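You operate a simulated robot arm through the tools that you are given. There is no shell and no other tool. Be economical: measure what you need, move in short steps, check, and stop when the job is done.

You are at the controls of a simulated two-armed robot. One attempt, no reset.

TASK
Put the strip holder marked "No 6" from the top of the side table on the shelf under the long table and the strip holder that says "No 7" on the shelf under the side table. Stack the green peg from the top of the side table on top of the purple peg. Put the tube on the top of the side table away on the waist high shelf of the steel shelving. Open the container bench drawer, take the filter disc on the top of the side table and put it away in the inside of the container bench drawer, then shut the drawer. Take the ring from the upper shelf of the steriliser cart and leave it on top of the white carton on the hold shelf. Take the carton that says "large" from the upper shelf of the steriliser cart and leave it on the cooling shelf. Take the tall tube and leave it on top of the silver steel box on the chair side of the packing table. Stack the test carton labelled "No 21" from the top of the long table on top of the test carton that says "No 24". Do these in any order. Set down upright: tube, carton, tall tube.
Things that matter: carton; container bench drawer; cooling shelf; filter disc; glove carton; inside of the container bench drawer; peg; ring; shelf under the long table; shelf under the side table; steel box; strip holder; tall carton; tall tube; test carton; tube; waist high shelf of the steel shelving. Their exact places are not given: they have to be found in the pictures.

Only the result counts: the job must be done as asked and must still hold three seconds after the hand-in. Knocking over, shifting, dropping, spilling or breaking anything else fails it.

THE ROBOT
Two 7-joint arms with three-finger grippers on one trunk, on a base that drives. Base frame: it is fixed to the floor where the robot stands at the start and does not move with it; the origin is under the middle of the robot, x ahead of it, y to its left, z up; the surface under the hand at the start is at about z = 0.84. Units: m, rad, N and s.
The left shoulder is at the start at [0.042, 0.154, 1.007], the right one opposite. With the tool pointing down near the work surface each hand reaches from about 0.16 to 0.62 m from the robot's upright axis, wherever it stands, measured 20 degrees to its own side. Places, roughly: carton [0.5, -6, 1]; container bench drawer [-4.7, -8.9, 0.8]; cooling shelf [0.6, -5.3, 1]; filter disc (12x11x2 cm) [0.6, -0.6, 0.8]; glove carton, tall carton [-1.25, -3.75, 1.25]; inside of the container bench drawer [-4.7, -9, 0.7]; peg [0.5, -0.25, 0.75]; ring [-1.5, -3.75, 1]; shelf under the long table [-0.7, 1.1, 0.2]; shelf under the side table [0.5, -0.3, 0.2]; steel box [-4, 0.5, 1]; strip holder [0.5, 0, 0.75]; tall tube (6x6x12 cm) [-1.1, 0.9, 0.9]; tube (5x5x9 cm) [0.5, -0.4, 0.9]; waist high shelf of the steel shelving [-2.2, 1.2, 0.9]. Payload 2.69 kg a hand.
The TCP of each hand is the grasp point between the finger pads, 0.029 m short of the fingertips. In the tool frame z runs along the fingers and y along their closing line. Largest opening 0.12 m; the body of the gripper starts 0.078 m behind the TCP.
Orientation is that of the tool frame in the base frame, as [roll, pitch, yaw] about the fixed x, y, z axes, in that order (R = Rz(yaw) Ry(pitch) Rx(roll)). With the fingers straight down and closing along the base's y, the tool's x points along the base's -x, its y along +y and its z along -z.

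THE INTERFACE
- The arms move only by the tool nudge_tool. It takes "left_plan", "right_plan" or both (then of equal length, played together; a hand with none holds still); each is a list of rows, each a list of 3 entries, a list of its own where there are three numbers: the closure, from 0 (fully open) to 1 (shut), then the shift along the tool's x, y, z in mm, then the turn, a rotation vector about the tool's x, y, z in rad. In form: [[grip, [dx, dy, dz], [wx, wy, wz]], ...]. A call has 1 to 12 rows; each row is the pose to reach, as a shift and turn from the pose commanded when the call began, along the tool's axes at that moment. Each row takes 0.2 s and may step no farther than 0.05 m and 0.15 rad from the row before; otherwise, or with a gripper value out of range, the whole call is refused. Where a pose cannot be reached the arm comes as near as it can. A force on the tool above 40 N (or 10 N above the force at the start of the call, whichever is more), or a blocked arm, ends the call early, and 0.2 s more pass. The fingers move at their own pace and stop on an object; they squeeze with about 26 N. The grip force told is the motor's: it shows also when the fingers shut on nothing. Time passes only in rows, and 0.2 s behind the last, so rows that repeat a pose let the fingers close. It gives the time, the measured TCP pose, the force on the tool (base axes), the opening and the grip force at its end, in the units of the frame above (readings bear some noise), with the torque about the TCP (base axes, N m) and any sound that the robot's microphone picked up.
- Cameras (640 x 400 px; columns grow to the right, rows downward): "scene" is now at [0.15, 0.0313, 1.1628]; the picture's right is [0.35, -0.94, 0.00], its down [-0.47, -0.18, -0.86] and it looks along [0.81, 0.30, -0.51] (base axes); focal length 214 px, centre (320, 200). "left" rides on the left gripper at [0.063, 0, -0.104] in its tool frame; the picture's right is [-0.01, 1.00, 0.00], its down [-0.83, 0.00, -0.56] and it looks along [-0.56, 0.00, 0.83] (tool axes); focal length 275 px, centre (320, 200). "right" rides on the right gripper at [0.063, 0, -0.104] in its tool frame; the picture's right is [0.00, 1.00, 0.00], its down [-0.83, 0.00, -0.56] and it looks along [-0.56, 0.00, 0.83] (tool axes); focal length 275 px, centre (320, 200).
- capture(camera): a new picture of that camera. It takes no simulated time.
- lift_body(by): slides the trunk up (or, below 0, down) by that many m; the arms and the scene camera ride with it, the base frame stays. It gives what a move gives, with no picture.
- roll_base(legs): drives the robot by 1 to 6 legs, each [ahead, left, turn to the left] in m, m and rad, along the robot's own axes; the way and the turn of a leg run together, so that a leg with both is an arc; at most 1.5 m and 3.142 rad a leg. The arms and the cameras ride along, it lands a little off, and it stops where it bumps. It gives what a move gives.
- aim_head(pan, tilt): turns the head with the scene camera to pan (to the left, within 1.396 rad either way) and tilt (down, from -0.506 to 1.204), counted from straight ahead of the robot. It gives what a move gives.
- locate(camera, pixels): for up to 12 pixels [column, row] of the newest picture of that camera ("zoom" is the newest enlarged one), the place [x, y, z] in the base frame of the surface seen there, good to about 0.002 m. It takes no simulated time.
- enlarge(camera, box): a new picture of the part [left, top, right, bottom] of that camera's present view, enlarged. It takes no simulated time.
- close_job(): hands the job in; it is judged then, once.

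Go step by step. Measure first, check grasps and placings, and put right what went wrong. The budget is 350 turns and 280 pictures, counting those below and the enlarged ones. Unless the task says otherwise, let go and move clear before handing in.

The tools are called as a command line: name --argument value ..., lists and objects as JSON in quotes. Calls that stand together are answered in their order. nudge_tool: Moves the arms, as the interface text tells. Its arguments: {"type":"object","properties":{"left_plan":{"type":"array"},"right_plan":{"type":"array"}},"required":[]} The other tools are called the same way: lift_body (by) slides the trunk up or down; roll_base (legs) drives the base; aim_head (pan, tilt) turns the head that bears the scene camera; capture (camera) takes a picture; locate (camera, pixels) gives the place of the surface under pixels of a picture; enlarge (camera, box) takes an enlarged picture of a part of a camera's view; close_job () hands the job in.

At the start:

```text
clock: 0.0
left_ee_pos: [0.389, 0.1174, 1.0977]
left_tcp_rot: [-3.141, -0.001, -3.141]
left_force: [-0.8, 0.0, -0.3]
left_wrist_torque: [-0.02, 0.0, -0.03]
left_opening: 0.1202
left_gripper_force: 0.1
right_ee_pos: [0.3545, -0.1954, 1.1324]
right_tcp_rot: [3.138, 0.001, -3.141]
right_force: [1.1, -0.3, 0.2]
right_wrist_torque: [0.0, 0.02, 0.01]
right_opening: 0.12
right_gripper_force: 0.1
trunk travel left (down, up): [-0.375, 0.063]
robot x, y, heading: [0.004, -0.0009, 0.001]
head pan, tilt: [0.358, 0.531]
```

scene: 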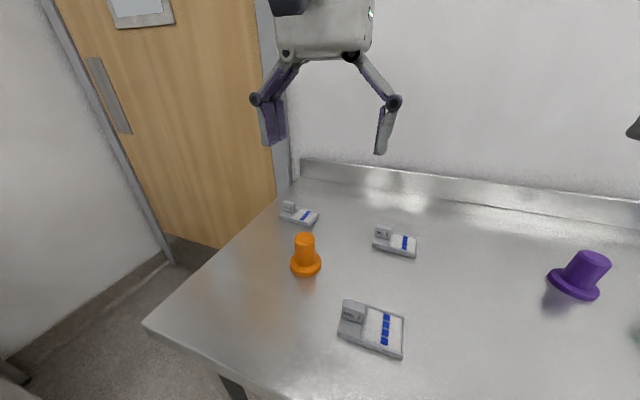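
right: 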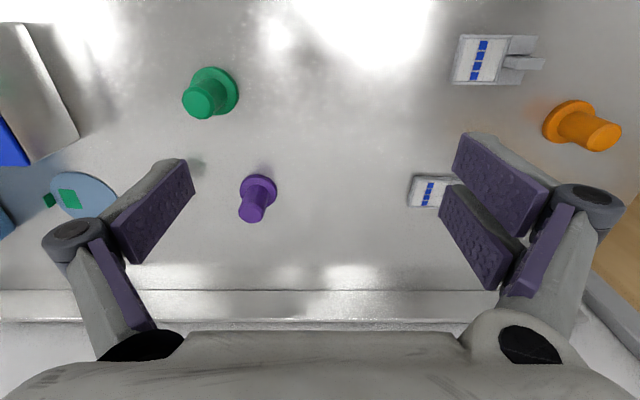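
left: 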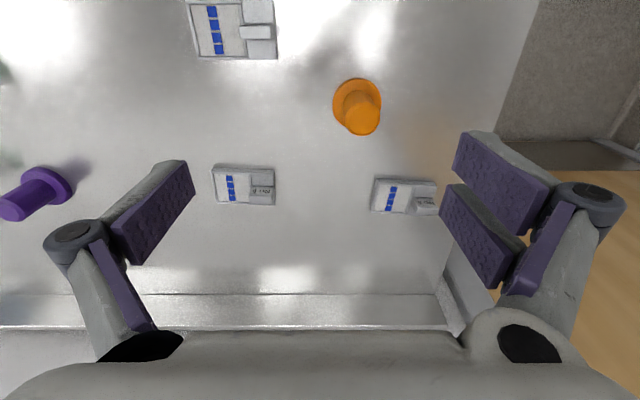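

The scene picture shows three strip holders at about (298,214), (395,242) and (372,328), plus an orange and a purple peg. I'll enlarge to read the labels.

enlarge --camera "scene" --box '[260, 190, 440, 370]'

enlarge --camera "left" --box '[170, 0, 450, 220]'

locate --camera "left" --pixels '[[215, 30], [260, 32], [230, 188], [262, 190], [390, 196], [424, 206], [362, 115], [30, 200]]'

locate --camera "right" --pixels '[[205, 98], [228, 80], [255, 205], [262, 182], [82, 195], [68, 198], [40, 90], [10, 150], [480, 60], [525, 62]]'

aim_head --pan -0.5 --tilt 0.6

capture --camera "scene"

```text
2.22 times, centred on (350, 280) of scene
```

zoom: 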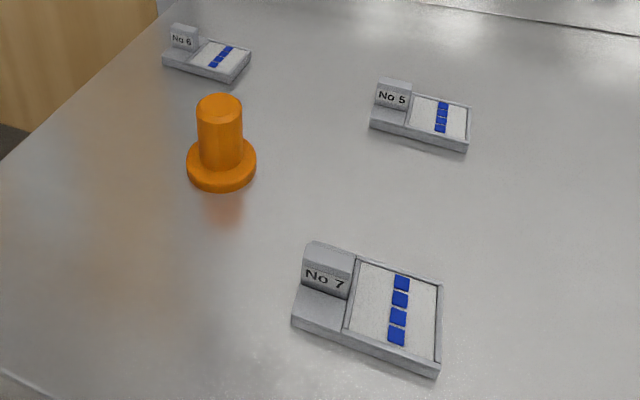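

```text
1.82 times, centred on (310, 110) of left
```

zoom: 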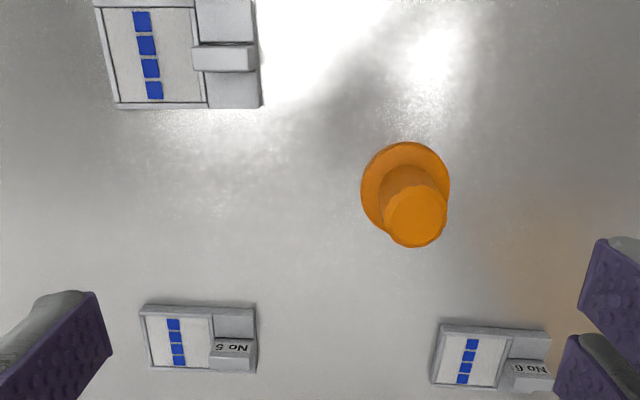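

```text
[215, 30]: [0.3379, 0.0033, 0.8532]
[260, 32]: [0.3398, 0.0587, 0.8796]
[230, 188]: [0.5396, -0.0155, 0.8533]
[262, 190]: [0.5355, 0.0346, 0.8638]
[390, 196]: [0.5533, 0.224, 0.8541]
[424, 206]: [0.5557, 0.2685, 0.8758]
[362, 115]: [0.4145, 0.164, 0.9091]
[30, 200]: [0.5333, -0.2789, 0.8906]
```

```text
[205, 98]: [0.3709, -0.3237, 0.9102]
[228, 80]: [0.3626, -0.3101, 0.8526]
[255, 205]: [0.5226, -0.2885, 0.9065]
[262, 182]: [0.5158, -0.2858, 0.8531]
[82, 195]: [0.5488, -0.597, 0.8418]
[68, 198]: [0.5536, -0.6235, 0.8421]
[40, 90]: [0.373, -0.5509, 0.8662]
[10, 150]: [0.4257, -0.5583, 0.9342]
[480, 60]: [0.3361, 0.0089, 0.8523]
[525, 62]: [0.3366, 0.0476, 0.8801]
```

```text
clock: 1.2
left_ee_pos: [0.3893, 0.117, 1.0974]
left_tcp_rot: [-3.141, 0.001, -3.138]
left_force: [0.5, -0.2, -0.1]
left_wrist_torque: [0.01, 0.0, 0.04]
left_opening: 0.1199
left_gripper_force: 0.0
right_ee_pos: [0.3566, -0.195, 1.1307]
right_tcp_rot: [3.14, 0.001, 3.14]
right_force: [-0.1, -0.3, 0.3]
right_wrist_torque: [0.01, -0.03, 0.02]
right_opening: 0.1199
right_gripper_force: 0.0
trunk travel left (down, up): [-0.375, 0.063]
robot x, y, heading: [-0.0012, -0.0007, -0.005]
head pan, tilt: [-0.499, 0.6]
```

```text
274 pictures are left
```

scene: 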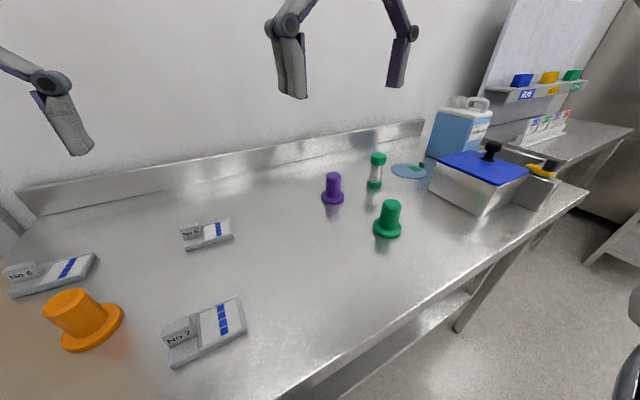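

The green peg is at (387,218), the purple peg at (333,187), the tube at (376,170) and the disc at (408,170). I'll zoom in on the pegs.

enlarge --camera "scene" --box '[300, 130, 460, 250]'

locate --camera "scene" --pixels '[[333, 175], [327, 187], [340, 187], [322, 197], [344, 197], [390, 203], [380, 215], [399, 215], [373, 230], [401, 229], [377, 155], [376, 171]]'

enlarge --camera "right" --box '[160, 50, 320, 240]'

```text
3.33 times, centred on (380, 190) of scene
```

zoom: 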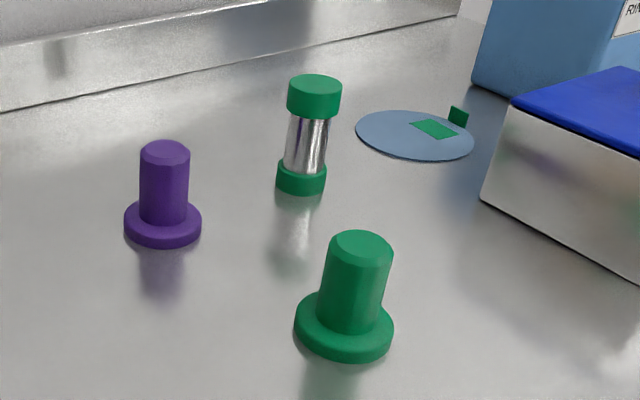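

```text
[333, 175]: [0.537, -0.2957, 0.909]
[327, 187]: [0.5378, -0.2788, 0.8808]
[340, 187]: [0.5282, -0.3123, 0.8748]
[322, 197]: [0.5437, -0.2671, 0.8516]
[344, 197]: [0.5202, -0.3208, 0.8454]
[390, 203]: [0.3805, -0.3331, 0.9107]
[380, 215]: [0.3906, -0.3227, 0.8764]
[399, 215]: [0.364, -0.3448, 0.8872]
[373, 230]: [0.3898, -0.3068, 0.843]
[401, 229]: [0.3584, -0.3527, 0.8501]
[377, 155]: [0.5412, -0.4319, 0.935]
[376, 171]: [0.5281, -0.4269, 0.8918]
```

```text
2.11 times, centred on (240, 145) of right
```

zoom: 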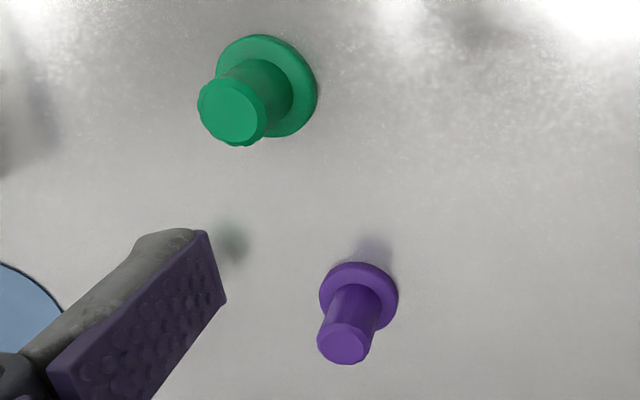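

The zoomed right view shows the peg tops at (232,112) and (345,345). I'll measure their centres and edges.

locate --camera "zoom" --pixels '[[232, 112], [204, 112], [260, 112], [232, 90], [232, 140], [344, 345], [322, 345], [366, 345], [344, 358], [344, 330], [310, 90], [265, 45]]'

capture --camera "right"

```text
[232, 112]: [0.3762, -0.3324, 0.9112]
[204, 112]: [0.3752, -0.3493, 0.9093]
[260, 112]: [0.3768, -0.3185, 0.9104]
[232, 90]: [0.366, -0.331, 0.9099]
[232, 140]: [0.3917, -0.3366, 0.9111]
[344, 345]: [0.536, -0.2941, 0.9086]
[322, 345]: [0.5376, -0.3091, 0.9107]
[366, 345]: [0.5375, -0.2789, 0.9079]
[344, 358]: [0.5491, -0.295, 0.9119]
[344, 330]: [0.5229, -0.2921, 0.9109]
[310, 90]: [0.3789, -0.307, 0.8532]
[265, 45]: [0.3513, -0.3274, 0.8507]
```

```text
271 pictures are left
```

right: 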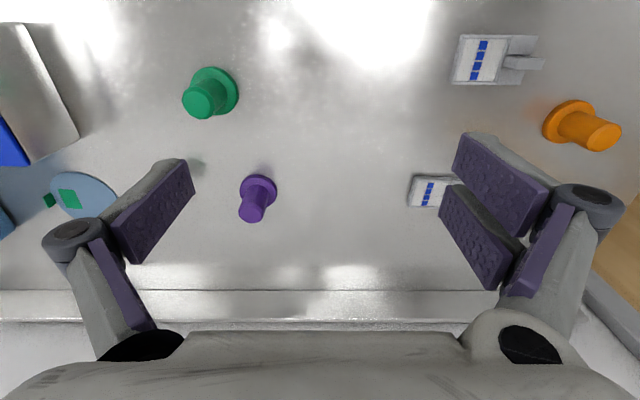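

Green peg axis is at about (0.377,-0.333), with its top at 0.911. I'll bring the right hand over it and descend part of the way.

nudge_tool --right_plan '[[0.2, [-7, -46, 0], [0, 0, 0]], [0.4, [-14, -92, 0], [0, 0, 0]], [0.4, [-22, -138, 20], [0, 0, 0]], [0.4, [-22, -138, 65], [0, 0, 0]], [0.4, [-22, -138, 110], [0, 0, 0]], [0.4, [-22, -138, 155], [0, 0, 0]], [0.4, [-22, -138, 175], [0, 0, 0]], [0.4, [-22, -138, 175], [0, 0, 0]]]'

capture --camera "right"

```text
refused: row 3 steps farther than a row can; nothing moved
```

```text
270 pictures are left
```

right: 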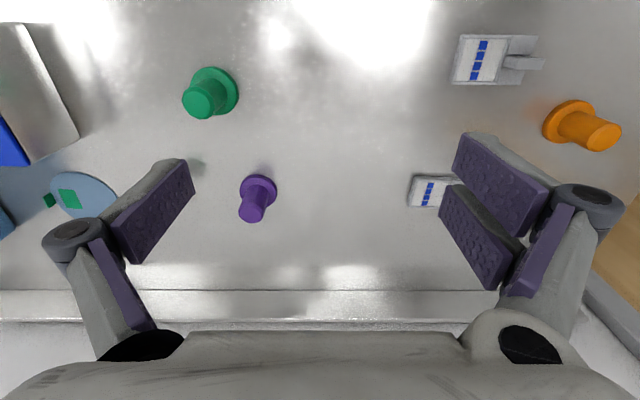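

Row 3 was too long a step, so nothing moved. I'll resend with shorter ones.

nudge_tool --right_plan '[[0.2, [-7, -46, 0], [0, 0, 0]], [0.4, [-14, -92, 0], [0, 0, 0]], [0.4, [-22, -138, 0], [0, 0, 0]], [0.4, [-22, -138, 45], [0, 0, 0]], [0.4, [-22, -138, 90], [0, 0, 0]], [0.4, [-22, -138, 135], [0, 0, 0]], [0.4, [-22, -138, 175], [0, 0, 0]], [0.4, [-22, -138, 175], [0, 0, 0]]]'

capture --camera "right"

```text
clock: 3.0
left_ee_pos: [0.3888, 0.1165, 1.0974]
left_tcp_rot: [-3.139, 0.0, -3.14]
left_force: [-0.5, -0.3, 0.0]
left_wrist_torque: [0.0, -0.01, 0.02]
left_opening: 0.1201
left_gripper_force: 0.1
right_ee_pos: [0.3803, -0.3321, 0.9571]
right_tcp_rot: [3.14, 0.001, 3.141]
right_force: [0.9, 0.8, -0.8]
right_wrist_torque: [0.0, -0.01, 0.0]
right_opening: 0.0721
right_gripper_force: 0.1
right hand out of reach, approached as far as the arm can: row 1, 2, 3, 4
trunk travel left (down, up): [-0.375, 0.063]
robot x, y, heading: [-0.003, 0.0002, 0.002]
head pan, tilt: [-0.499, 0.6]
```

```text
269 pictures are left
```

right: 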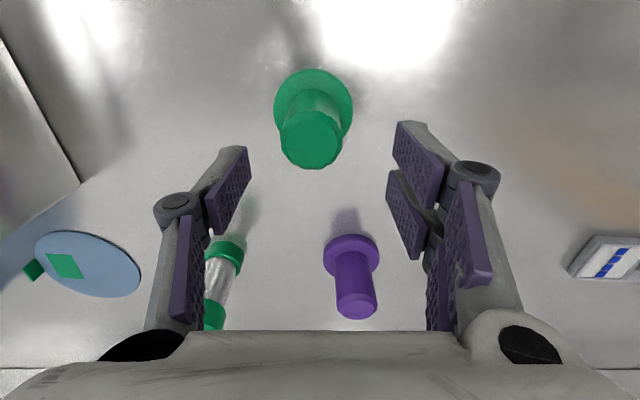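

Aligned over the green peg. Next I descend and grip.

nudge_tool --right_plan '[[0.4, [2, -1, 35], [0, 0, 0]], [0.4, [2, -1, 67], [0, 0, 0]], [0.4, [2, -1, 67], [0, 0, 0]], [1, [2, -1, 67], [0, 0, 0]], [1, [2, -1, 67], [0, 0, 0]], [1, [2, -1, 67], [0, 0, 0]], [1, [2, -1, 67], [0, 0, 0]]]'

capture --camera "right"

```text
clock: 4.6
left_ee_pos: [0.3883, 0.1172, 1.0976]
left_tcp_rot: [-3.14, 0.001, -3.14]
left_force: [0.0, 0.9, -0.6]
left_wrist_torque: [0.02, -0.02, 0.01]
left_opening: 0.1201
left_gripper_force: 0.0
right_ee_pos: [0.3778, -0.3323, 0.8902]
right_tcp_rot: [3.139, 0.0, 3.141]
right_force: [-0.4, 0.2, 0.3]
right_wrist_torque: [-0.01, 0.05, -0.02]
right_opening: 0.0365
right_gripper_force: 26.2
trunk travel left (down, up): [-0.375, 0.063]
robot x, y, heading: [-0.0022, -0.0021, -0.001]
head pan, tilt: [-0.499, 0.6]
```

```text
268 pictures are left
```

right: 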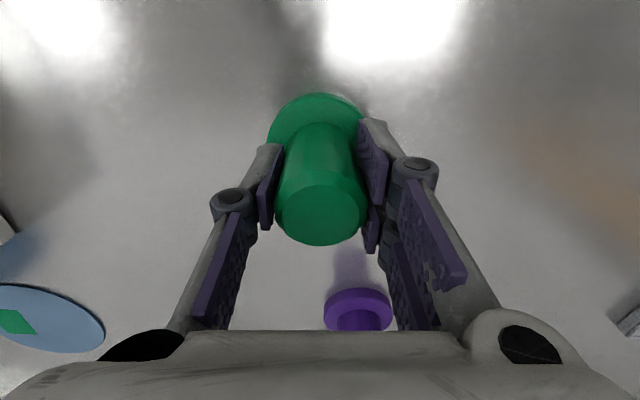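

Gripped at 0.0365. I lift and carry it over the purple peg.

nudge_tool --right_plan '[[1, [0, 0, -45], [0, 0, 0]], [1, [0, 0, -85], [0, 0, 0]], [1, [-45, 10, -85], [0, 0, 0]], [1, [-90, 20, -85], [0, 0, 0]], [1, [-135, 30, -85], [0, 0, 0]], [1, [-158, 38, -85], [0, 0, 0]], [1, [-158, 38, -85], [0, 0, 0]]]'

capture --camera "right"

capture --camera "scene"

```text
clock: 6.2
left_ee_pos: [0.3896, 0.1167, 1.0971]
left_tcp_rot: [3.141, 0.0, -3.14]
left_force: [-0.4, -1.0, 0.3]
left_wrist_torque: [0.0, 0.03, 0.02]
left_opening: 0.1199
left_gripper_force: 0.2
right_ee_pos: [0.5331, -0.2954, 0.9756]
right_tcp_rot: [3.139, 0.002, -3.139]
right_force: [0.6, -0.5, -0.1]
right_wrist_torque: [0.0, 0.0, 0.02]
right_opening: 0.0364
right_gripper_force: 26.1
trunk travel left (down, up): [-0.375, 0.063]
robot x, y, heading: [0.0009, 0.0047, -0.003]
head pan, tilt: [-0.499, 0.6]
```

```text
267 pictures are left
```

right: 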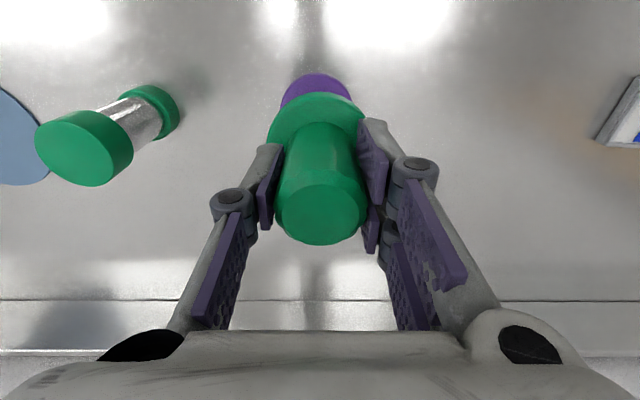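

```text
266 pictures are left
```

scene: 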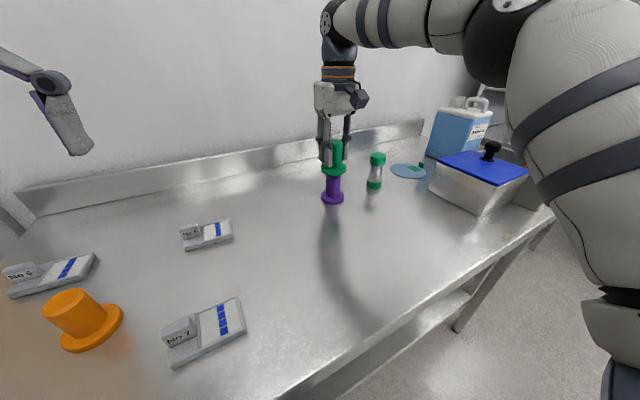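

The green peg hangs just above the purple one. I'll measure both axes.

locate --camera "right" --pixels '[[320, 215], [320, 240], [320, 185], [282, 215], [360, 215], [317, 78], [300, 90], [333, 90]]'

enlarge --camera "scene" --box '[303, 130, 363, 210]'

```text
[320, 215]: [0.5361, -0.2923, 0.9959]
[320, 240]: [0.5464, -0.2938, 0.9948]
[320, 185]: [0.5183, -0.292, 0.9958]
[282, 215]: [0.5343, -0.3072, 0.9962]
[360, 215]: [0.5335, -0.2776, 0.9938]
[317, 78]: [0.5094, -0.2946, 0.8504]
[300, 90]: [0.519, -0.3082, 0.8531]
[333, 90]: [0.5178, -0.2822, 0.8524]
```

```text
5.00 times, centred on (333, 170) of scene
```

zoom: 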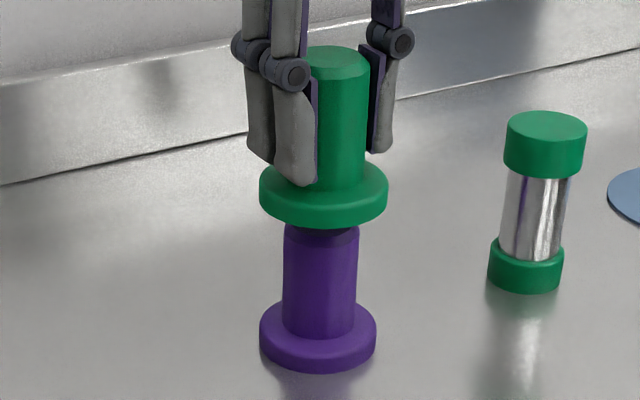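

The green axis sits at x≈0.532 and the purple at 0.535. I shift 3 mm ahead and lower until contact.

nudge_tool --right_plan '[[1, [-3, -1, 0], [0, 0, 0]], [1, [-3, -1, 10], [0, 0, 0]], [1, [-3, -1, 13], [0, 0, 0]], [1, [-3, -1, 15], [0, 0, 0]], [1, [-3, -1, 16], [0, 0, 0]], [1, [-3, -1, 16], [0, 0, 0]]]'

enlarge --camera "scene" --box '[303, 130, 363, 210]'

```text
clock: 7.6
left_ee_pos: [0.3886, 0.1169, 1.0975]
left_tcp_rot: [-3.14, 0.001, -3.139]
left_force: [-0.6, 0.2, -0.4]
left_wrist_torque: [-0.02, 0.02, -0.02]
left_opening: 0.1199
left_gripper_force: 0.2
right_ee_pos: [0.5367, -0.2959, 0.9605]
right_tcp_rot: [-3.141, 0.004, 3.141]
right_force: [-0.4, -0.8, 5.4]
right_wrist_torque: [-0.04, -0.01, -0.01]
right_opening: 0.0359
right_gripper_force: 26.7
trunk travel left (down, up): [-0.375, 0.063]
robot x, y, heading: [-0.0018, 0.0002, -0.0]
head pan, tilt: [-0.499, 0.6]
```

```text
5.00 times, centred on (333, 170) of scene
```

zoom: 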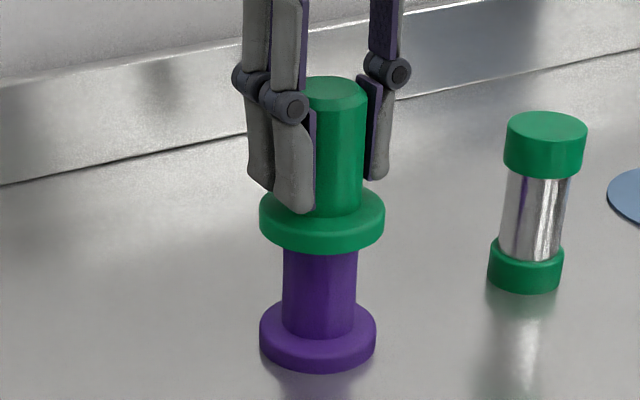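

Contact at 5 N and the pegs look flush. I'll release and rise.

nudge_tool --right_plan '[[0.9, [0, 0, 0], [0, 0, 0]], [0.6, [0, 0, 0], [0, 0, 0]], [0.4, [0, 0, 0], [0, 0, 0]], [0.4, [0, 0, -40], [0, 0, 0]], [0.4, [0, 0, -85], [0, 0, 0]], [0.4, [0, 0, -100], [0, 0, 0]], [0.4, [0, 0, -100], [0, 0, 0]]]'

capture --camera "scene"

capture --camera "right"

```text
clock: 9.2
left_ee_pos: [0.3893, 0.1172, 1.0975]
left_tcp_rot: [3.14, 0.0, -3.141]
left_force: [-0.2, -0.2, -0.1]
left_wrist_torque: [0.05, 0.0, 0.0]
left_opening: 0.1201
left_gripper_force: 0.1
right_ee_pos: [0.5312, -0.2927, 1.0552]
right_tcp_rot: [3.141, 0.0, 3.14]
right_force: [-0.3, -0.5, -0.4]
right_wrist_torque: [0.0, 0.01, -0.03]
right_opening: 0.0721
right_gripper_force: 0.2
right hand out of reach, approached as far as the arm can: row 6, 7
trunk travel left (down, up): [-0.375, 0.063]
robot x, y, heading: [-0.0004, 0.0002, -0.001]
head pan, tilt: [-0.499, 0.6]
```

```text
263 pictures are left
```

scene: 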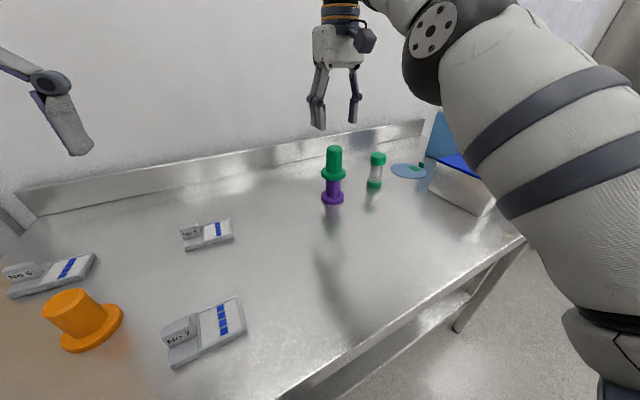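

```text
262 pictures are left
```

right: 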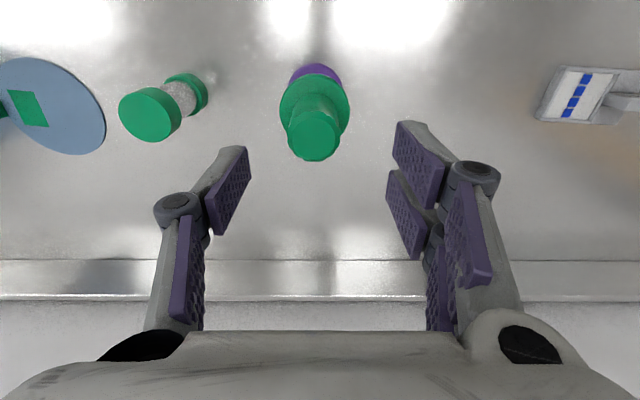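

The green peg now stands on the purple one. Next I back off to view the shelf under the side table.

roll_base --legs '[[-0.6, 0, 0]]'

aim_head --pan 0.0 --tilt 0.7

capture --camera "scene"

```text
clock: 12.5
left_ee_pos: [-0.2044, 0.1163, 1.097]
left_tcp_rot: [-3.14, 0.0, 3.133]
left_force: [0.0, 0.1, 0.3]
left_wrist_torque: [-0.01, 0.0, -0.02]
left_opening: 0.12
left_gripper_force: 0.0
right_ee_pos: [-0.0671, -0.2941, 1.0563]
right_tcp_rot: [3.139, 0.003, 3.133]
right_force: [-1.0, -0.5, -0.3]
right_wrist_torque: [0.01, -0.04, -0.03]
right_opening: 0.0722
right_gripper_force: 0.0
trunk travel left (down, up): [-0.375, 0.063]
robot x, y, heading: [-0.5947, 0.0035, -0.007]
head pan, tilt: [-0.499, 0.6]
```

```text
clock: 13.5
left_ee_pos: [-0.2036, 0.1158, 1.0969]
left_tcp_rot: [-3.139, 0.001, 3.134]
left_force: [0.4, -0.1, 0.3]
left_wrist_torque: [0.0, -0.01, 0.01]
left_opening: 0.1201
left_gripper_force: 0.0
right_ee_pos: [-0.0661, -0.2935, 1.0558]
right_tcp_rot: [3.14, 0.001, 3.132]
right_force: [-0.2, 0.3, 0.3]
right_wrist_torque: [-0.01, -0.03, -0.01]
right_opening: 0.0718
right_gripper_force: 0.0
trunk travel left (down, up): [-0.375, 0.063]
robot x, y, heading: [-0.5918, 0.0025, -0.012]
head pan, tilt: [0.0, 0.7]
```

```text
261 pictures are left
```

scene: 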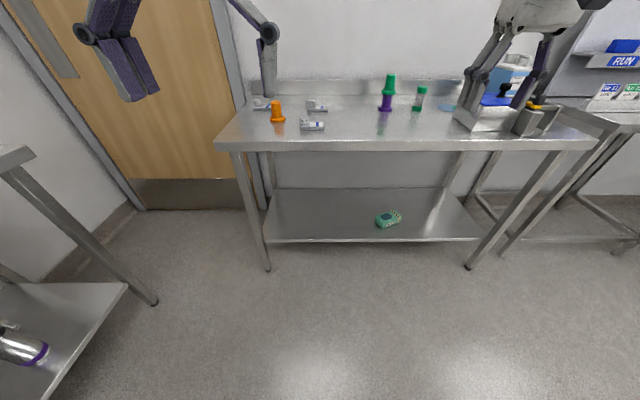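

The shelf under the side table is clear apart from a green item at (388,219). I'll measure its edges and the table's.

locate --camera "scene" --pixels '[[270, 237], [475, 237], [284, 190], [440, 190], [330, 215], [388, 219], [220, 140], [590, 142], [300, 147], [20, 155], [100, 285], [120, 290]]'

aim_head --pan 1.0 --tilt 0.5

capture --camera "scene"

```text
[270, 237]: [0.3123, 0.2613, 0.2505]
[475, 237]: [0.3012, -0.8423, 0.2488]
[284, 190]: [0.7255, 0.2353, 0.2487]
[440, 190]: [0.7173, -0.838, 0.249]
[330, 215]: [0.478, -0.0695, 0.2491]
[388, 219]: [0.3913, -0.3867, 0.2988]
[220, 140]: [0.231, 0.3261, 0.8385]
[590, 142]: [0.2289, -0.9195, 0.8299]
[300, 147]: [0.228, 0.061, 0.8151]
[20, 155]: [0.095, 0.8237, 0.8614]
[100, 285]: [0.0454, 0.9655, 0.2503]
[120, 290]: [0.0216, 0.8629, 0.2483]
```

```text
clock: 14.7
left_ee_pos: [-0.2051, 0.1157, 1.0976]
left_tcp_rot: [-3.139, -0.001, 3.136]
left_force: [0.7, -0.6, -0.2]
left_wrist_torque: [0.0, -0.01, 0.0]
left_opening: 0.12
left_gripper_force: 0.1
right_ee_pos: [-0.067, -0.294, 1.0577]
right_tcp_rot: [3.14, 0.002, 3.133]
right_force: [0.2, 0.2, -0.7]
right_wrist_torque: [0.0, 0.01, 0.0]
right_opening: 0.0721
right_gripper_force: 0.0
trunk travel left (down, up): [-0.375, 0.063]
robot x, y, heading: [-0.5926, 0.0071, -0.005]
head pan, tilt: [1.0, 0.499]
```

```text
260 pictures are left
```

scene: 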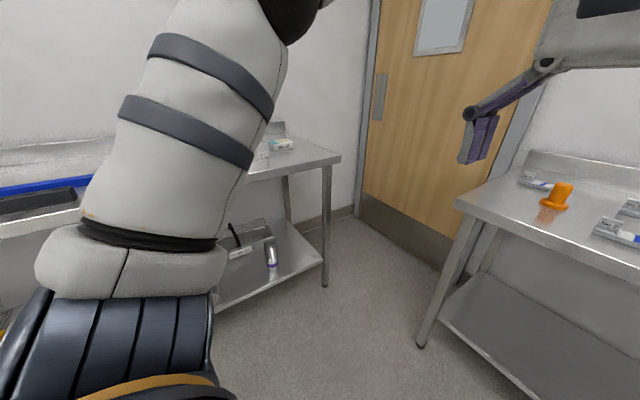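

Shelf top is z=0.249 with its front edge at x≈0.30; the table edge is at x≈0.23. I fold the right hand back, then go to a place suited to No 7.

nudge_tool --right_plan '[[0.4, [47, 0, 0], [0, 0, 0]], [0.4, [94, 0, 0], [0, 0, 0]], [0.4, [141, 0, 0], [0, 0, 0]], [0.4, [188, 0, 0], [0, 0, 0]], [0.4, [235, 0, 0], [0, 0, 0]], [0.4, [275, 0, 0], [0, 0, 0]]]'

roll_base --legs '[[0.44, -0.14, 0.005]]'

aim_head --pan 0.2 --tilt 0.8

capture --camera "scene"

capture --camera "left"

```text
clock: 16.1
left_ee_pos: [-0.2049, 0.1171, 1.099]
left_tcp_rot: [-3.141, 0.0, 3.134]
left_force: [0.0, 0.4, -0.2]
left_wrist_torque: [0.01, -0.05, 0.0]
left_opening: 0.12
left_gripper_force: 0.0
right_ee_pos: [-0.3361, -0.2806, 1.0401]
right_tcp_rot: [-3.141, 0.002, 3.132]
right_force: [0.1, -0.5, -0.1]
right_wrist_torque: [0.02, 0.01, -0.02]
right_opening: 0.0718
right_gripper_force: 0.0
right hand out of reach, approached as far as the arm can: row 5, 6
trunk travel left (down, up): [-0.375, 0.063]
robot x, y, heading: [-0.5909, 0.0055, -0.01]
head pan, tilt: [1.0, 0.499]
```

```text
clock: 18.9
left_ee_pos: [0.2398, -0.0225, 1.0962]
left_tcp_rot: [-3.141, 0.0, -3.141]
left_force: [0.1, 0.3, -1.0]
left_wrist_torque: [-0.01, 0.03, -0.01]
left_opening: 0.1201
left_gripper_force: 0.0
right_ee_pos: [0.1114, -0.4195, 1.0394]
right_tcp_rot: [3.14, 0.001, 3.139]
right_force: [0.0, 0.1, -0.3]
right_wrist_torque: [-0.01, 0.02, 0.01]
right_opening: 0.0718
right_gripper_force: 0.1
trunk travel left (down, up): [-0.375, 0.063]
robot x, y, heading: [-0.1461, -0.1374, -0.001]
head pan, tilt: [1.0, 0.499]
```

```text
clock: 20.1
left_ee_pos: [0.2396, -0.0224, 1.097]
left_tcp_rot: [-3.139, 0.0, -3.141]
left_force: [-0.2, 0.7, 0.2]
left_wrist_torque: [-0.02, 0.0, 0.0]
left_opening: 0.1198
left_gripper_force: 0.1
right_ee_pos: [0.1117, -0.4198, 1.0416]
right_tcp_rot: [3.14, 0.002, 3.14]
right_force: [0.0, -1.1, 0.9]
right_wrist_torque: [0.0, -0.01, -0.01]
right_opening: 0.0722
right_gripper_force: 0.2
trunk travel left (down, up): [-0.375, 0.063]
robot x, y, heading: [-0.151, -0.1384, 0.0]
head pan, tilt: [0.201, 0.799]
```

```text
259 pictures are left
```

scene: 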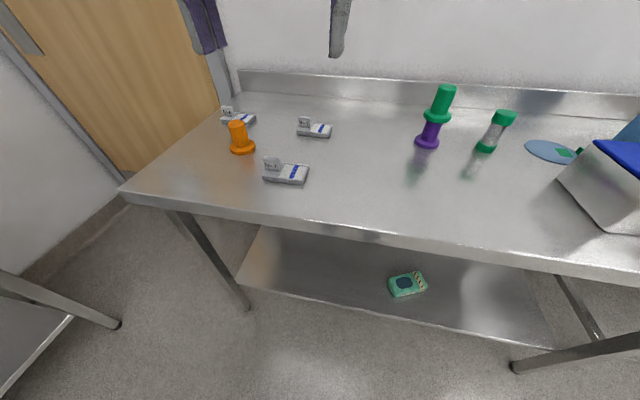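

```text
258 pictures are left
```

left: 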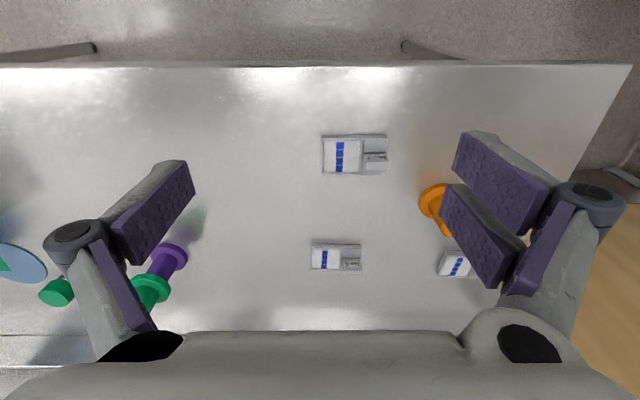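

No 7 is at left-camera (355,154). I enlarge to measure its outline.

enlarge --camera "left" --box '[305, 120, 405, 190]'

enlarge --camera "scene" --box '[245, 140, 325, 195]'

```text
5.71 times, centred on (355, 155) of left
```

zoom: 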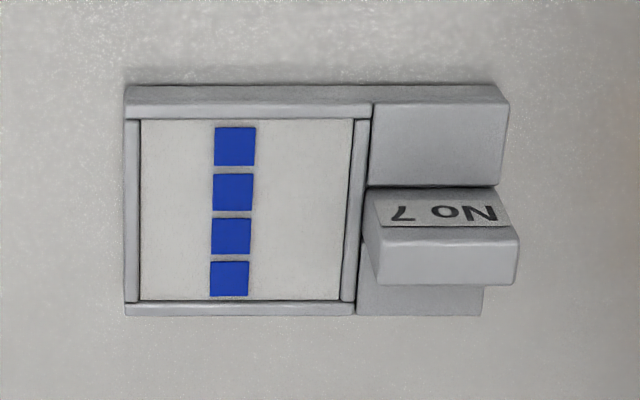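

```text
7.27 times, centred on (285, 168) of scene
```

zoom: 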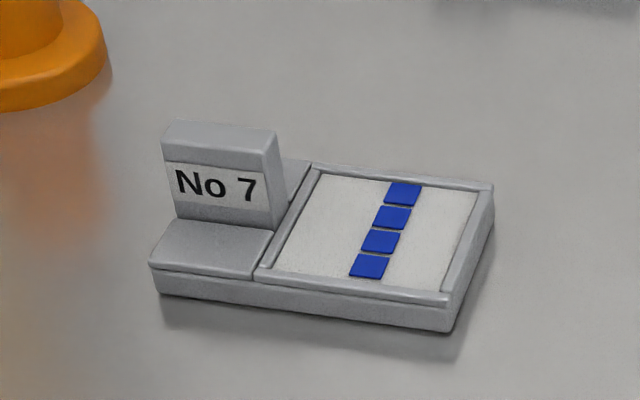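

Body and upright tab are clear in the zoom. I'll measure the corners.

locate --camera "zoom" --pixels '[[152, 268], [452, 310], [490, 190], [305, 165], [220, 135], [170, 128], [275, 135], [200, 250], [450, 325], [350, 330]]'

locate --camera "left" --pixels '[[323, 136], [323, 174], [386, 137], [368, 174], [376, 159], [340, 155]]'

```text
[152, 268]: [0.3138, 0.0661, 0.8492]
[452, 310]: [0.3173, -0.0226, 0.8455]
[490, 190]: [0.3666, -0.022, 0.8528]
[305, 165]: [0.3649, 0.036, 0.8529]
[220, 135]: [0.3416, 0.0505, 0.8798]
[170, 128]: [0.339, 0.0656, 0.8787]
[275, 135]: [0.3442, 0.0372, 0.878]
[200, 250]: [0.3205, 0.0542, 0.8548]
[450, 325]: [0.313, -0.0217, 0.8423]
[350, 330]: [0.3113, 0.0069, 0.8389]
```

```text
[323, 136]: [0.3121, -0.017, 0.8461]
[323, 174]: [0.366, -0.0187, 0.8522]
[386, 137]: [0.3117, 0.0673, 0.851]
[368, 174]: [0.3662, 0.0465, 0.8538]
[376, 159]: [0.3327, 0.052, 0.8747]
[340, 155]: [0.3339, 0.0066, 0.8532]
```

No 7's body spans x 0.312–0.367 and y −0.022–0.067. I'll tilt the left tool 30° forward and hover above it.

nudge_tool --left_plan '[[0, [-25, 11, 30], [0, -0.131, 0]], [0, [-50, 22, 60], [0, -0.262, 0]], [0, [-75, 34, 95], [0, -0.393, 0]], [0, [-87, 45, 135], [0, -0.524, 0]], [0, [-87, 45, 167], [0, -0.524, 0]], [0, [-87, 45, 167], [0, -0.524, 0]]]'

capture --camera "left"

capture --camera "scene"

```text
clock: 21.5
left_ee_pos: [0.3267, 0.0222, 0.9316]
left_tcp_rot: [-3.139, 0.525, -3.142]
left_force: [-0.1, 0.3, 0.1]
left_wrist_torque: [0.0, -0.01, 0.0]
left_opening: 0.1198
left_gripper_force: 0.0
right_ee_pos: [0.1115, -0.4191, 1.0413]
right_tcp_rot: [3.14, 0.001, 3.141]
right_force: [0.8, 0.1, 1.0]
right_wrist_torque: [-0.02, -0.03, 0.02]
right_opening: 0.0721
right_gripper_force: 0.1
trunk travel left (down, up): [-0.375, 0.063]
robot x, y, heading: [-0.1509, -0.1393, 0.001]
head pan, tilt: [0.201, 0.799]
```

```text
255 pictures are left
```

left: 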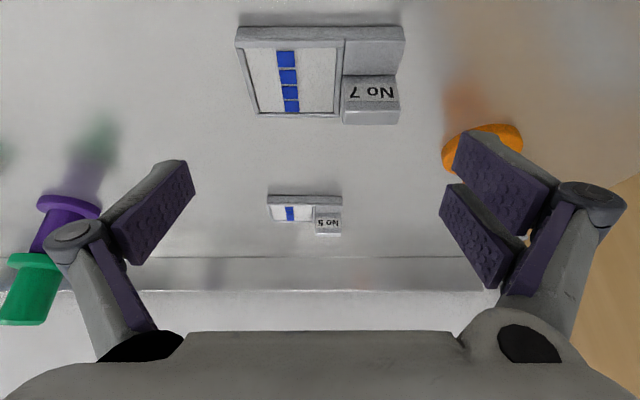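

```text
254 pictures are left
```

scene: 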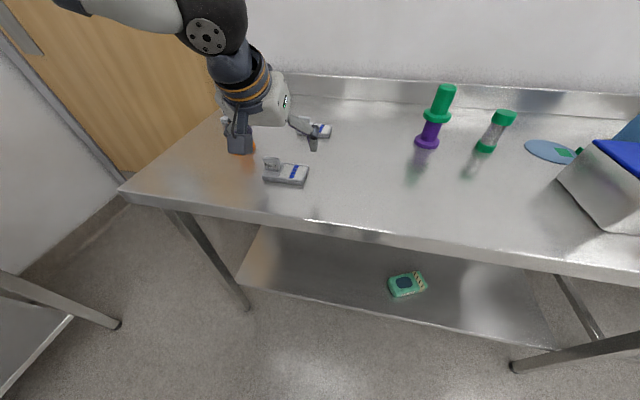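

Hover pose is right. I go straight down 60 mm in base axes and grip.

nudge_tool --left_plan '[[0, [15, 0, 26], [0, 0, 0]], [0, [29, 0, 50.2], [0, 0, 0]], [0, [30, 0, 52], [0, 0, 0]], [0.5, [30, 0, 52], [0, 0, 0]], [1, [30, 0, 52], [0, 0, 0]], [1, [30, 0, 52], [0, 0, 0]], [1, [30, 0, 52], [0, 0, 0]]]'

capture --camera "left"

enlarge --camera "scene" --box '[205, 80, 345, 200]'

```text
clock: 23.1
left_ee_pos: [0.327, 0.0223, 0.8714]
left_tcp_rot: [-3.14, 0.526, -3.141]
left_force: [-0.9, 0.3, 5.5]
left_wrist_torque: [0.16, -0.16, 0.0]
left_opening: 0.0896
left_gripper_force: 25.8
right_ee_pos: [0.1118, -0.4182, 1.0409]
right_tcp_rot: [3.14, 0.001, 3.139]
right_force: [0.5, -0.1, 0.7]
right_wrist_torque: [0.01, -0.01, -0.01]
right_opening: 0.0722
right_gripper_force: 0.2
trunk travel left (down, up): [-0.375, 0.063]
robot x, y, heading: [-0.1505, -0.1372, -0.001]
head pan, tilt: [0.201, 0.799]
```

```text
253 pictures are left
```

left: 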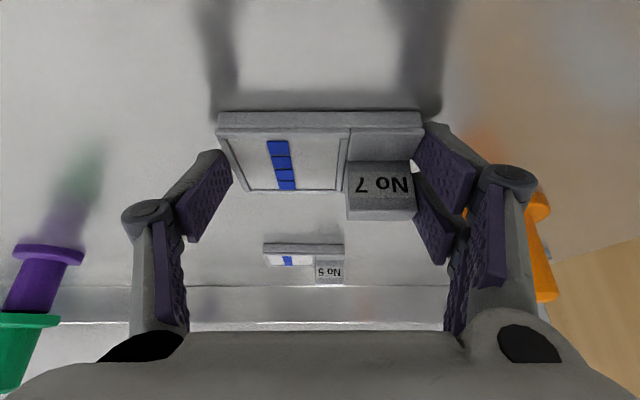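

```text
3.33 times, centred on (275, 140) of scene
```

zoom: 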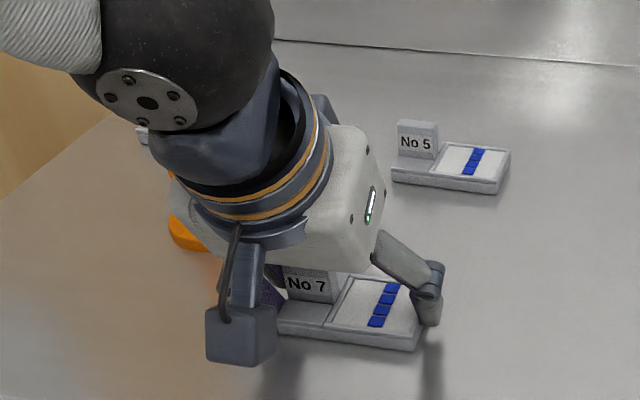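

Gripped at 0.0896. I lift it and check it stays level.

nudge_tool --left_plan '[[1, [-10, 0, -17], [0, 0, 0]], [1, [-30, 0, -52], [0, 0, 0]], [1, [-50, 0, -87], [0, 0, 0]], [1, [-50, 0, -87], [0, 0, 0]]]'

capture --camera "left"

capture --camera "scene"

```text
clock: 24.1
left_ee_pos: [0.3284, 0.0226, 0.9713]
left_tcp_rot: [-3.14, 0.524, -3.141]
left_force: [-0.2, -0.4, -1.1]
left_wrist_torque: [-0.01, 0.03, 0.02]
left_opening: 0.0897
left_gripper_force: 26.3
right_ee_pos: [0.1112, -0.4199, 1.0403]
right_tcp_rot: [3.14, 0.002, 3.139]
right_force: [0.0, -0.2, -0.4]
right_wrist_torque: [-0.02, -0.03, 0.01]
right_opening: 0.0723
right_gripper_force: 0.0
trunk travel left (down, up): [-0.375, 0.063]
robot x, y, heading: [-0.1475, -0.1395, -0.0]
head pan, tilt: [0.201, 0.799]
```

```text
251 pictures are left
```

left: 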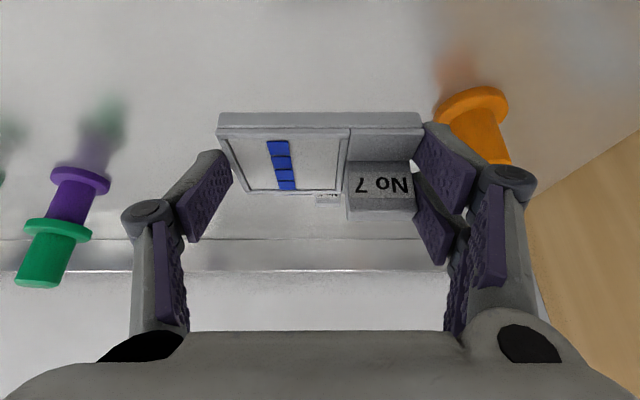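

```text
250 pictures are left
```

scene: 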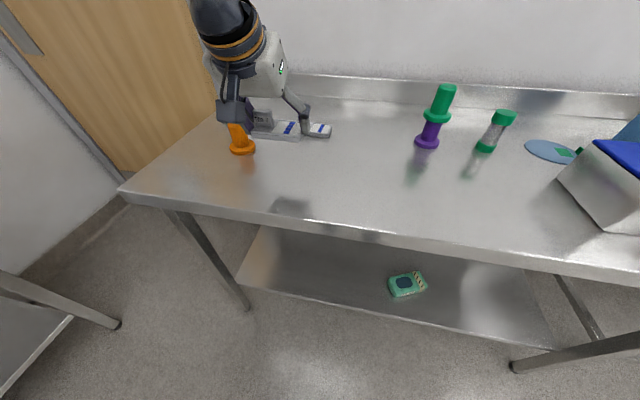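

Held rigidly. I back out, drop the trunk, then lower the hand to shelf height in front of the table.

roll_base --legs '[[-0.4, 0, 0]]'

lift_body --by -0.37

nudge_tool --left_plan '[[1, [22, 0, 38], [0, 0, 0]], [1, [44, 0, 76], [0, 0, 0]], [1, [66, 0, 114], [0, 0, 0]], [1, [88, 0, 152], [0, 0, 0]], [1, [110, 0, 191], [0, 0, 0]], [1, [132, 0, 229], [0, 0, 0]], [1, [132, 0, 229], [0, 0, 0]]]'

aim_head --pan 0.2 --tilt 0.5

capture --camera "scene"

```text
clock: 26.6
left_ee_pos: [-0.0757, 0.0247, 0.9714]
left_tcp_rot: [-3.14, 0.525, -3.139]
left_force: [0.2, 0.3, -1.3]
left_wrist_torque: [-0.02, -0.01, -0.01]
left_opening: 0.0893
left_gripper_force: 26.1
right_ee_pos: [-0.2912, -0.4185, 1.0405]
right_tcp_rot: [3.138, 0.002, 3.14]
right_force: [-1.2, 0.6, -0.5]
right_wrist_torque: [0.02, -0.01, 0.01]
right_opening: 0.072
right_gripper_force: 0.1
trunk travel left (down, up): [-0.375, 0.063]
robot x, y, heading: [-0.5504, -0.1393, 0.002]
head pan, tilt: [0.201, 0.799]
```

```text
clock: 30.2
left_ee_pos: [-0.0755, 0.0226, 0.6007]
left_tcp_rot: [-3.139, 0.525, -3.139]
left_force: [-1.0, 0.0, -1.6]
left_wrist_torque: [-0.04, 0.05, -0.02]
left_opening: 0.0893
left_gripper_force: 26.1
right_ee_pos: [-0.2118, -0.4177, 0.5716]
right_tcp_rot: [3.14, -0.44, -3.141]
right_force: [0.2, 0.2, 0.0]
right_wrist_torque: [0.01, -0.01, 0.02]
right_opening: 0.0718
right_gripper_force: 0.0
trunk travel left (down, up): [-0.005, 0.433]
robot x, y, heading: [-0.5509, -0.1381, 0.003]
head pan, tilt: [0.201, 0.799]
```

```text
clock: 31.8
left_ee_pos: [-0.075, 0.0224, 0.3343]
left_tcp_rot: [-3.14, 0.522, -3.141]
left_force: [-0.1, 0.4, -2.2]
left_wrist_torque: [0.0, 0.02, 0.02]
left_opening: 0.0894
left_gripper_force: 26.3
right_ee_pos: [-0.2109, -0.4185, 0.5709]
right_tcp_rot: [3.141, -0.438, 3.141]
right_force: [0.0, 0.1, -0.2]
right_wrist_torque: [0.01, -0.01, -0.01]
right_opening: 0.072
right_gripper_force: 0.0
trunk travel left (down, up): [-0.005, 0.433]
robot x, y, heading: [-0.5543, -0.1373, 0.003]
head pan, tilt: [0.201, 0.799]
```

```text
clock: 32.6
left_ee_pos: [-0.0739, 0.0233, 0.3352]
left_tcp_rot: [-3.14, 0.523, -3.14]
left_force: [0.4, 0.4, -2.1]
left_wrist_torque: [-0.05, 0.02, -0.02]
left_opening: 0.0894
left_gripper_force: 25.7
right_ee_pos: [-0.2106, -0.4179, 0.5712]
right_tcp_rot: [3.141, -0.438, -3.141]
right_force: [0.7, -0.8, -0.6]
right_wrist_torque: [-0.02, 0.02, 0.01]
right_opening: 0.0721
right_gripper_force: 0.1
trunk travel left (down, up): [-0.005, 0.433]
robot x, y, heading: [-0.5528, -0.1368, -0.003]
head pan, tilt: [0.201, 0.499]
```

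```text
249 pictures are left
```

scene: 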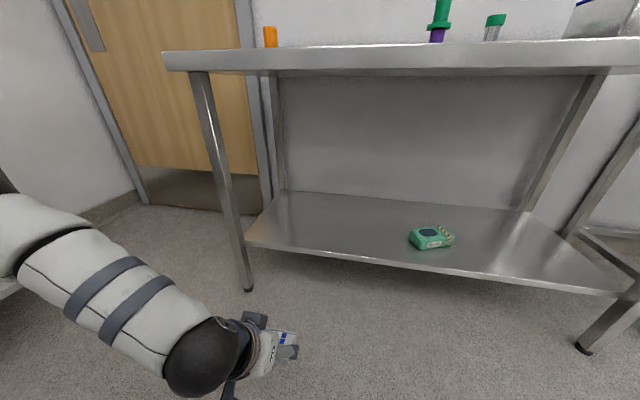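

The right arm had to fold as the trunk dropped, leaving its wrist forward and high. I'll tuck it lower and further back before driving in.

nudge_tool --right_plan '[[0.4, [7, 0, 45], [0, -0.11, 0]], [0.4, [13, 0, 89], [0, -0.22, 0]], [0.4, [20, 0, 133], [0, -0.33, 0]], [0.4, [27, 0, 178], [0, -0.44, 0]], [0.4, [27, 0, 178], [0, -0.44, 0]]]'

aim_head --pan -0.6 --tilt 0.7

capture --camera "scene"

```text
clock: 33.8
left_ee_pos: [-0.0747, 0.0228, 0.3348]
left_tcp_rot: [-3.139, 0.524, -3.141]
left_force: [0.6, -1.0, -2.3]
left_wrist_torque: [-0.02, -0.01, -0.02]
left_opening: 0.0893
left_gripper_force: 26.1
right_ee_pos: [-0.2222, -0.4679, 0.4245]
right_tcp_rot: [3.14, 0.002, -3.14]
right_force: [0.5, 0.7, -0.2]
right_wrist_torque: [0.01, -0.01, 0.0]
right_opening: 0.0721
right_gripper_force: 0.0
right hand out of reach, approached as far as the arm can: row 3, 4, 5
trunk travel left (down, up): [-0.005, 0.433]
robot x, y, heading: [-0.5507, -0.1399, 0.002]
head pan, tilt: [0.201, 0.499]
```

```text
clock: 34.9
left_ee_pos: [-0.0744, 0.0226, 0.3337]
left_tcp_rot: [-3.14, 0.523, -3.14]
left_force: [0.5, -0.4, -1.6]
left_wrist_torque: [-0.01, 0.0, -0.02]
left_opening: 0.0892
left_gripper_force: 25.7
right_ee_pos: [-0.2221, -0.4677, 0.4251]
right_tcp_rot: [3.137, 0.001, 3.139]
right_force: [0.5, 0.0, -1.0]
right_wrist_torque: [-0.02, -0.02, -0.02]
right_opening: 0.0722
right_gripper_force: 0.0
trunk travel left (down, up): [-0.005, 0.433]
robot x, y, heading: [-0.5526, -0.1384, -0.004]
head pan, tilt: [-0.6, 0.7]
```

```text
248 pictures are left
```

scene: 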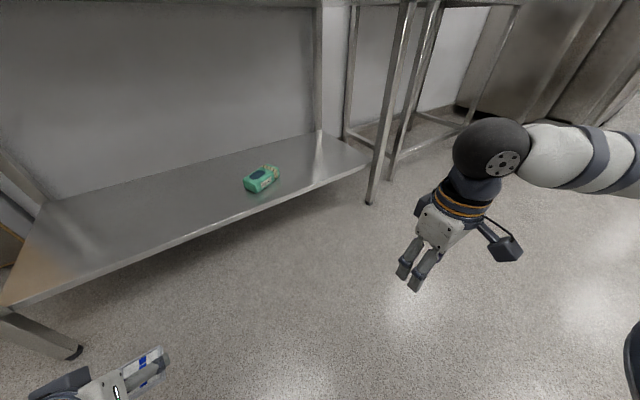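

The right hand is now low and clear. I drive ahead 0.38 m so the holder passes over the shelf edge, and look.

roll_base --legs '[[0.38, 0, 0]]'

nudge_tool --left_plan '[[1, [-30, 0, 17], [0, 0, 0]], [1, [-61, 0, 35], [0, 0, 0]], [1, [-61, 0, 35], [0, 0, 0]]]'

capture --camera "left"

aim_head --pan 0.25 --tilt 0.8

capture --camera "scene"

```text
clock: 37.3
left_ee_pos: [0.3032, 0.0254, 0.3355]
left_tcp_rot: [-3.139, 0.525, -3.137]
left_force: [-0.7, 0.0, -1.6]
left_wrist_torque: [-0.01, 0.05, -0.01]
left_opening: 0.0892
left_gripper_force: 25.8
right_ee_pos: [0.1573, -0.4655, 0.4253]
right_tcp_rot: [3.139, 0.002, -3.14]
right_force: [-0.5, 0.7, 0.6]
right_wrist_torque: [0.03, -0.01, 0.01]
right_opening: 0.0719
right_gripper_force: 0.0
trunk travel left (down, up): [-0.005, 0.433]
robot x, y, heading: [-0.1707, -0.1357, 0.006]
head pan, tilt: [-0.6, 0.7]
```

```text
clock: 38.1
left_ee_pos: [0.3734, 0.0283, 0.3336]
left_tcp_rot: [-3.139, 0.525, -3.137]
left_force: [-0.4, 0.1, -1.6]
left_wrist_torque: [-0.03, -0.01, 0.01]
left_opening: 0.0894
left_gripper_force: 26.3
right_ee_pos: [0.1572, -0.4659, 0.4252]
right_tcp_rot: [3.138, 0.002, -3.141]
right_force: [0.1, 0.5, 0.3]
right_wrist_torque: [0.0, 0.0, 0.0]
right_opening: 0.0719
right_gripper_force: 0.1
trunk travel left (down, up): [-0.005, 0.433]
robot x, y, heading: [-0.1785, -0.14, 0.006]
head pan, tilt: [-0.6, 0.7]
```

```text
247 pictures are left
```

left: 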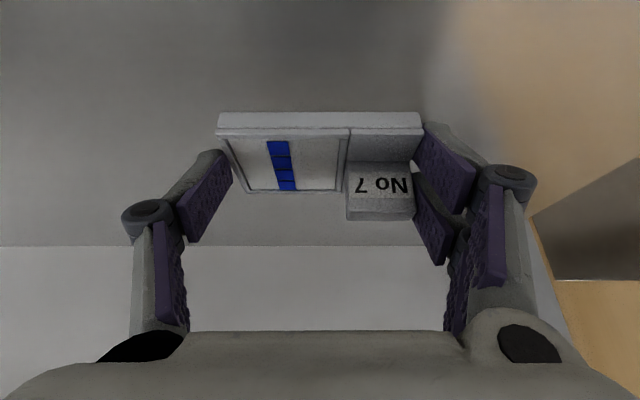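

```text
clock: 39.3
left_ee_pos: [0.372, 0.0268, 0.3334]
left_tcp_rot: [-3.139, 0.523, -3.135]
left_force: [0.3, -0.6, -1.7]
left_wrist_torque: [-0.01, 0.02, 0.02]
left_opening: 0.0894
left_gripper_force: 25.6
right_ee_pos: [0.1559, -0.4661, 0.4261]
right_tcp_rot: [3.137, 0.002, -3.139]
right_force: [-0.1, -0.6, -0.4]
right_wrist_torque: [-0.01, -0.01, 0.02]
right_opening: 0.0721
right_gripper_force: 0.0
trunk travel left (down, up): [-0.005, 0.433]
robot x, y, heading: [-0.1744, -0.1373, 0.004]
head pan, tilt: [0.25, 0.799]
```

```text
246 pictures are left
```

scene: 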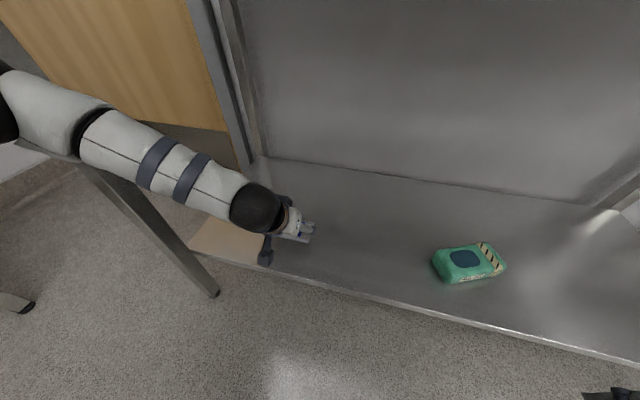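

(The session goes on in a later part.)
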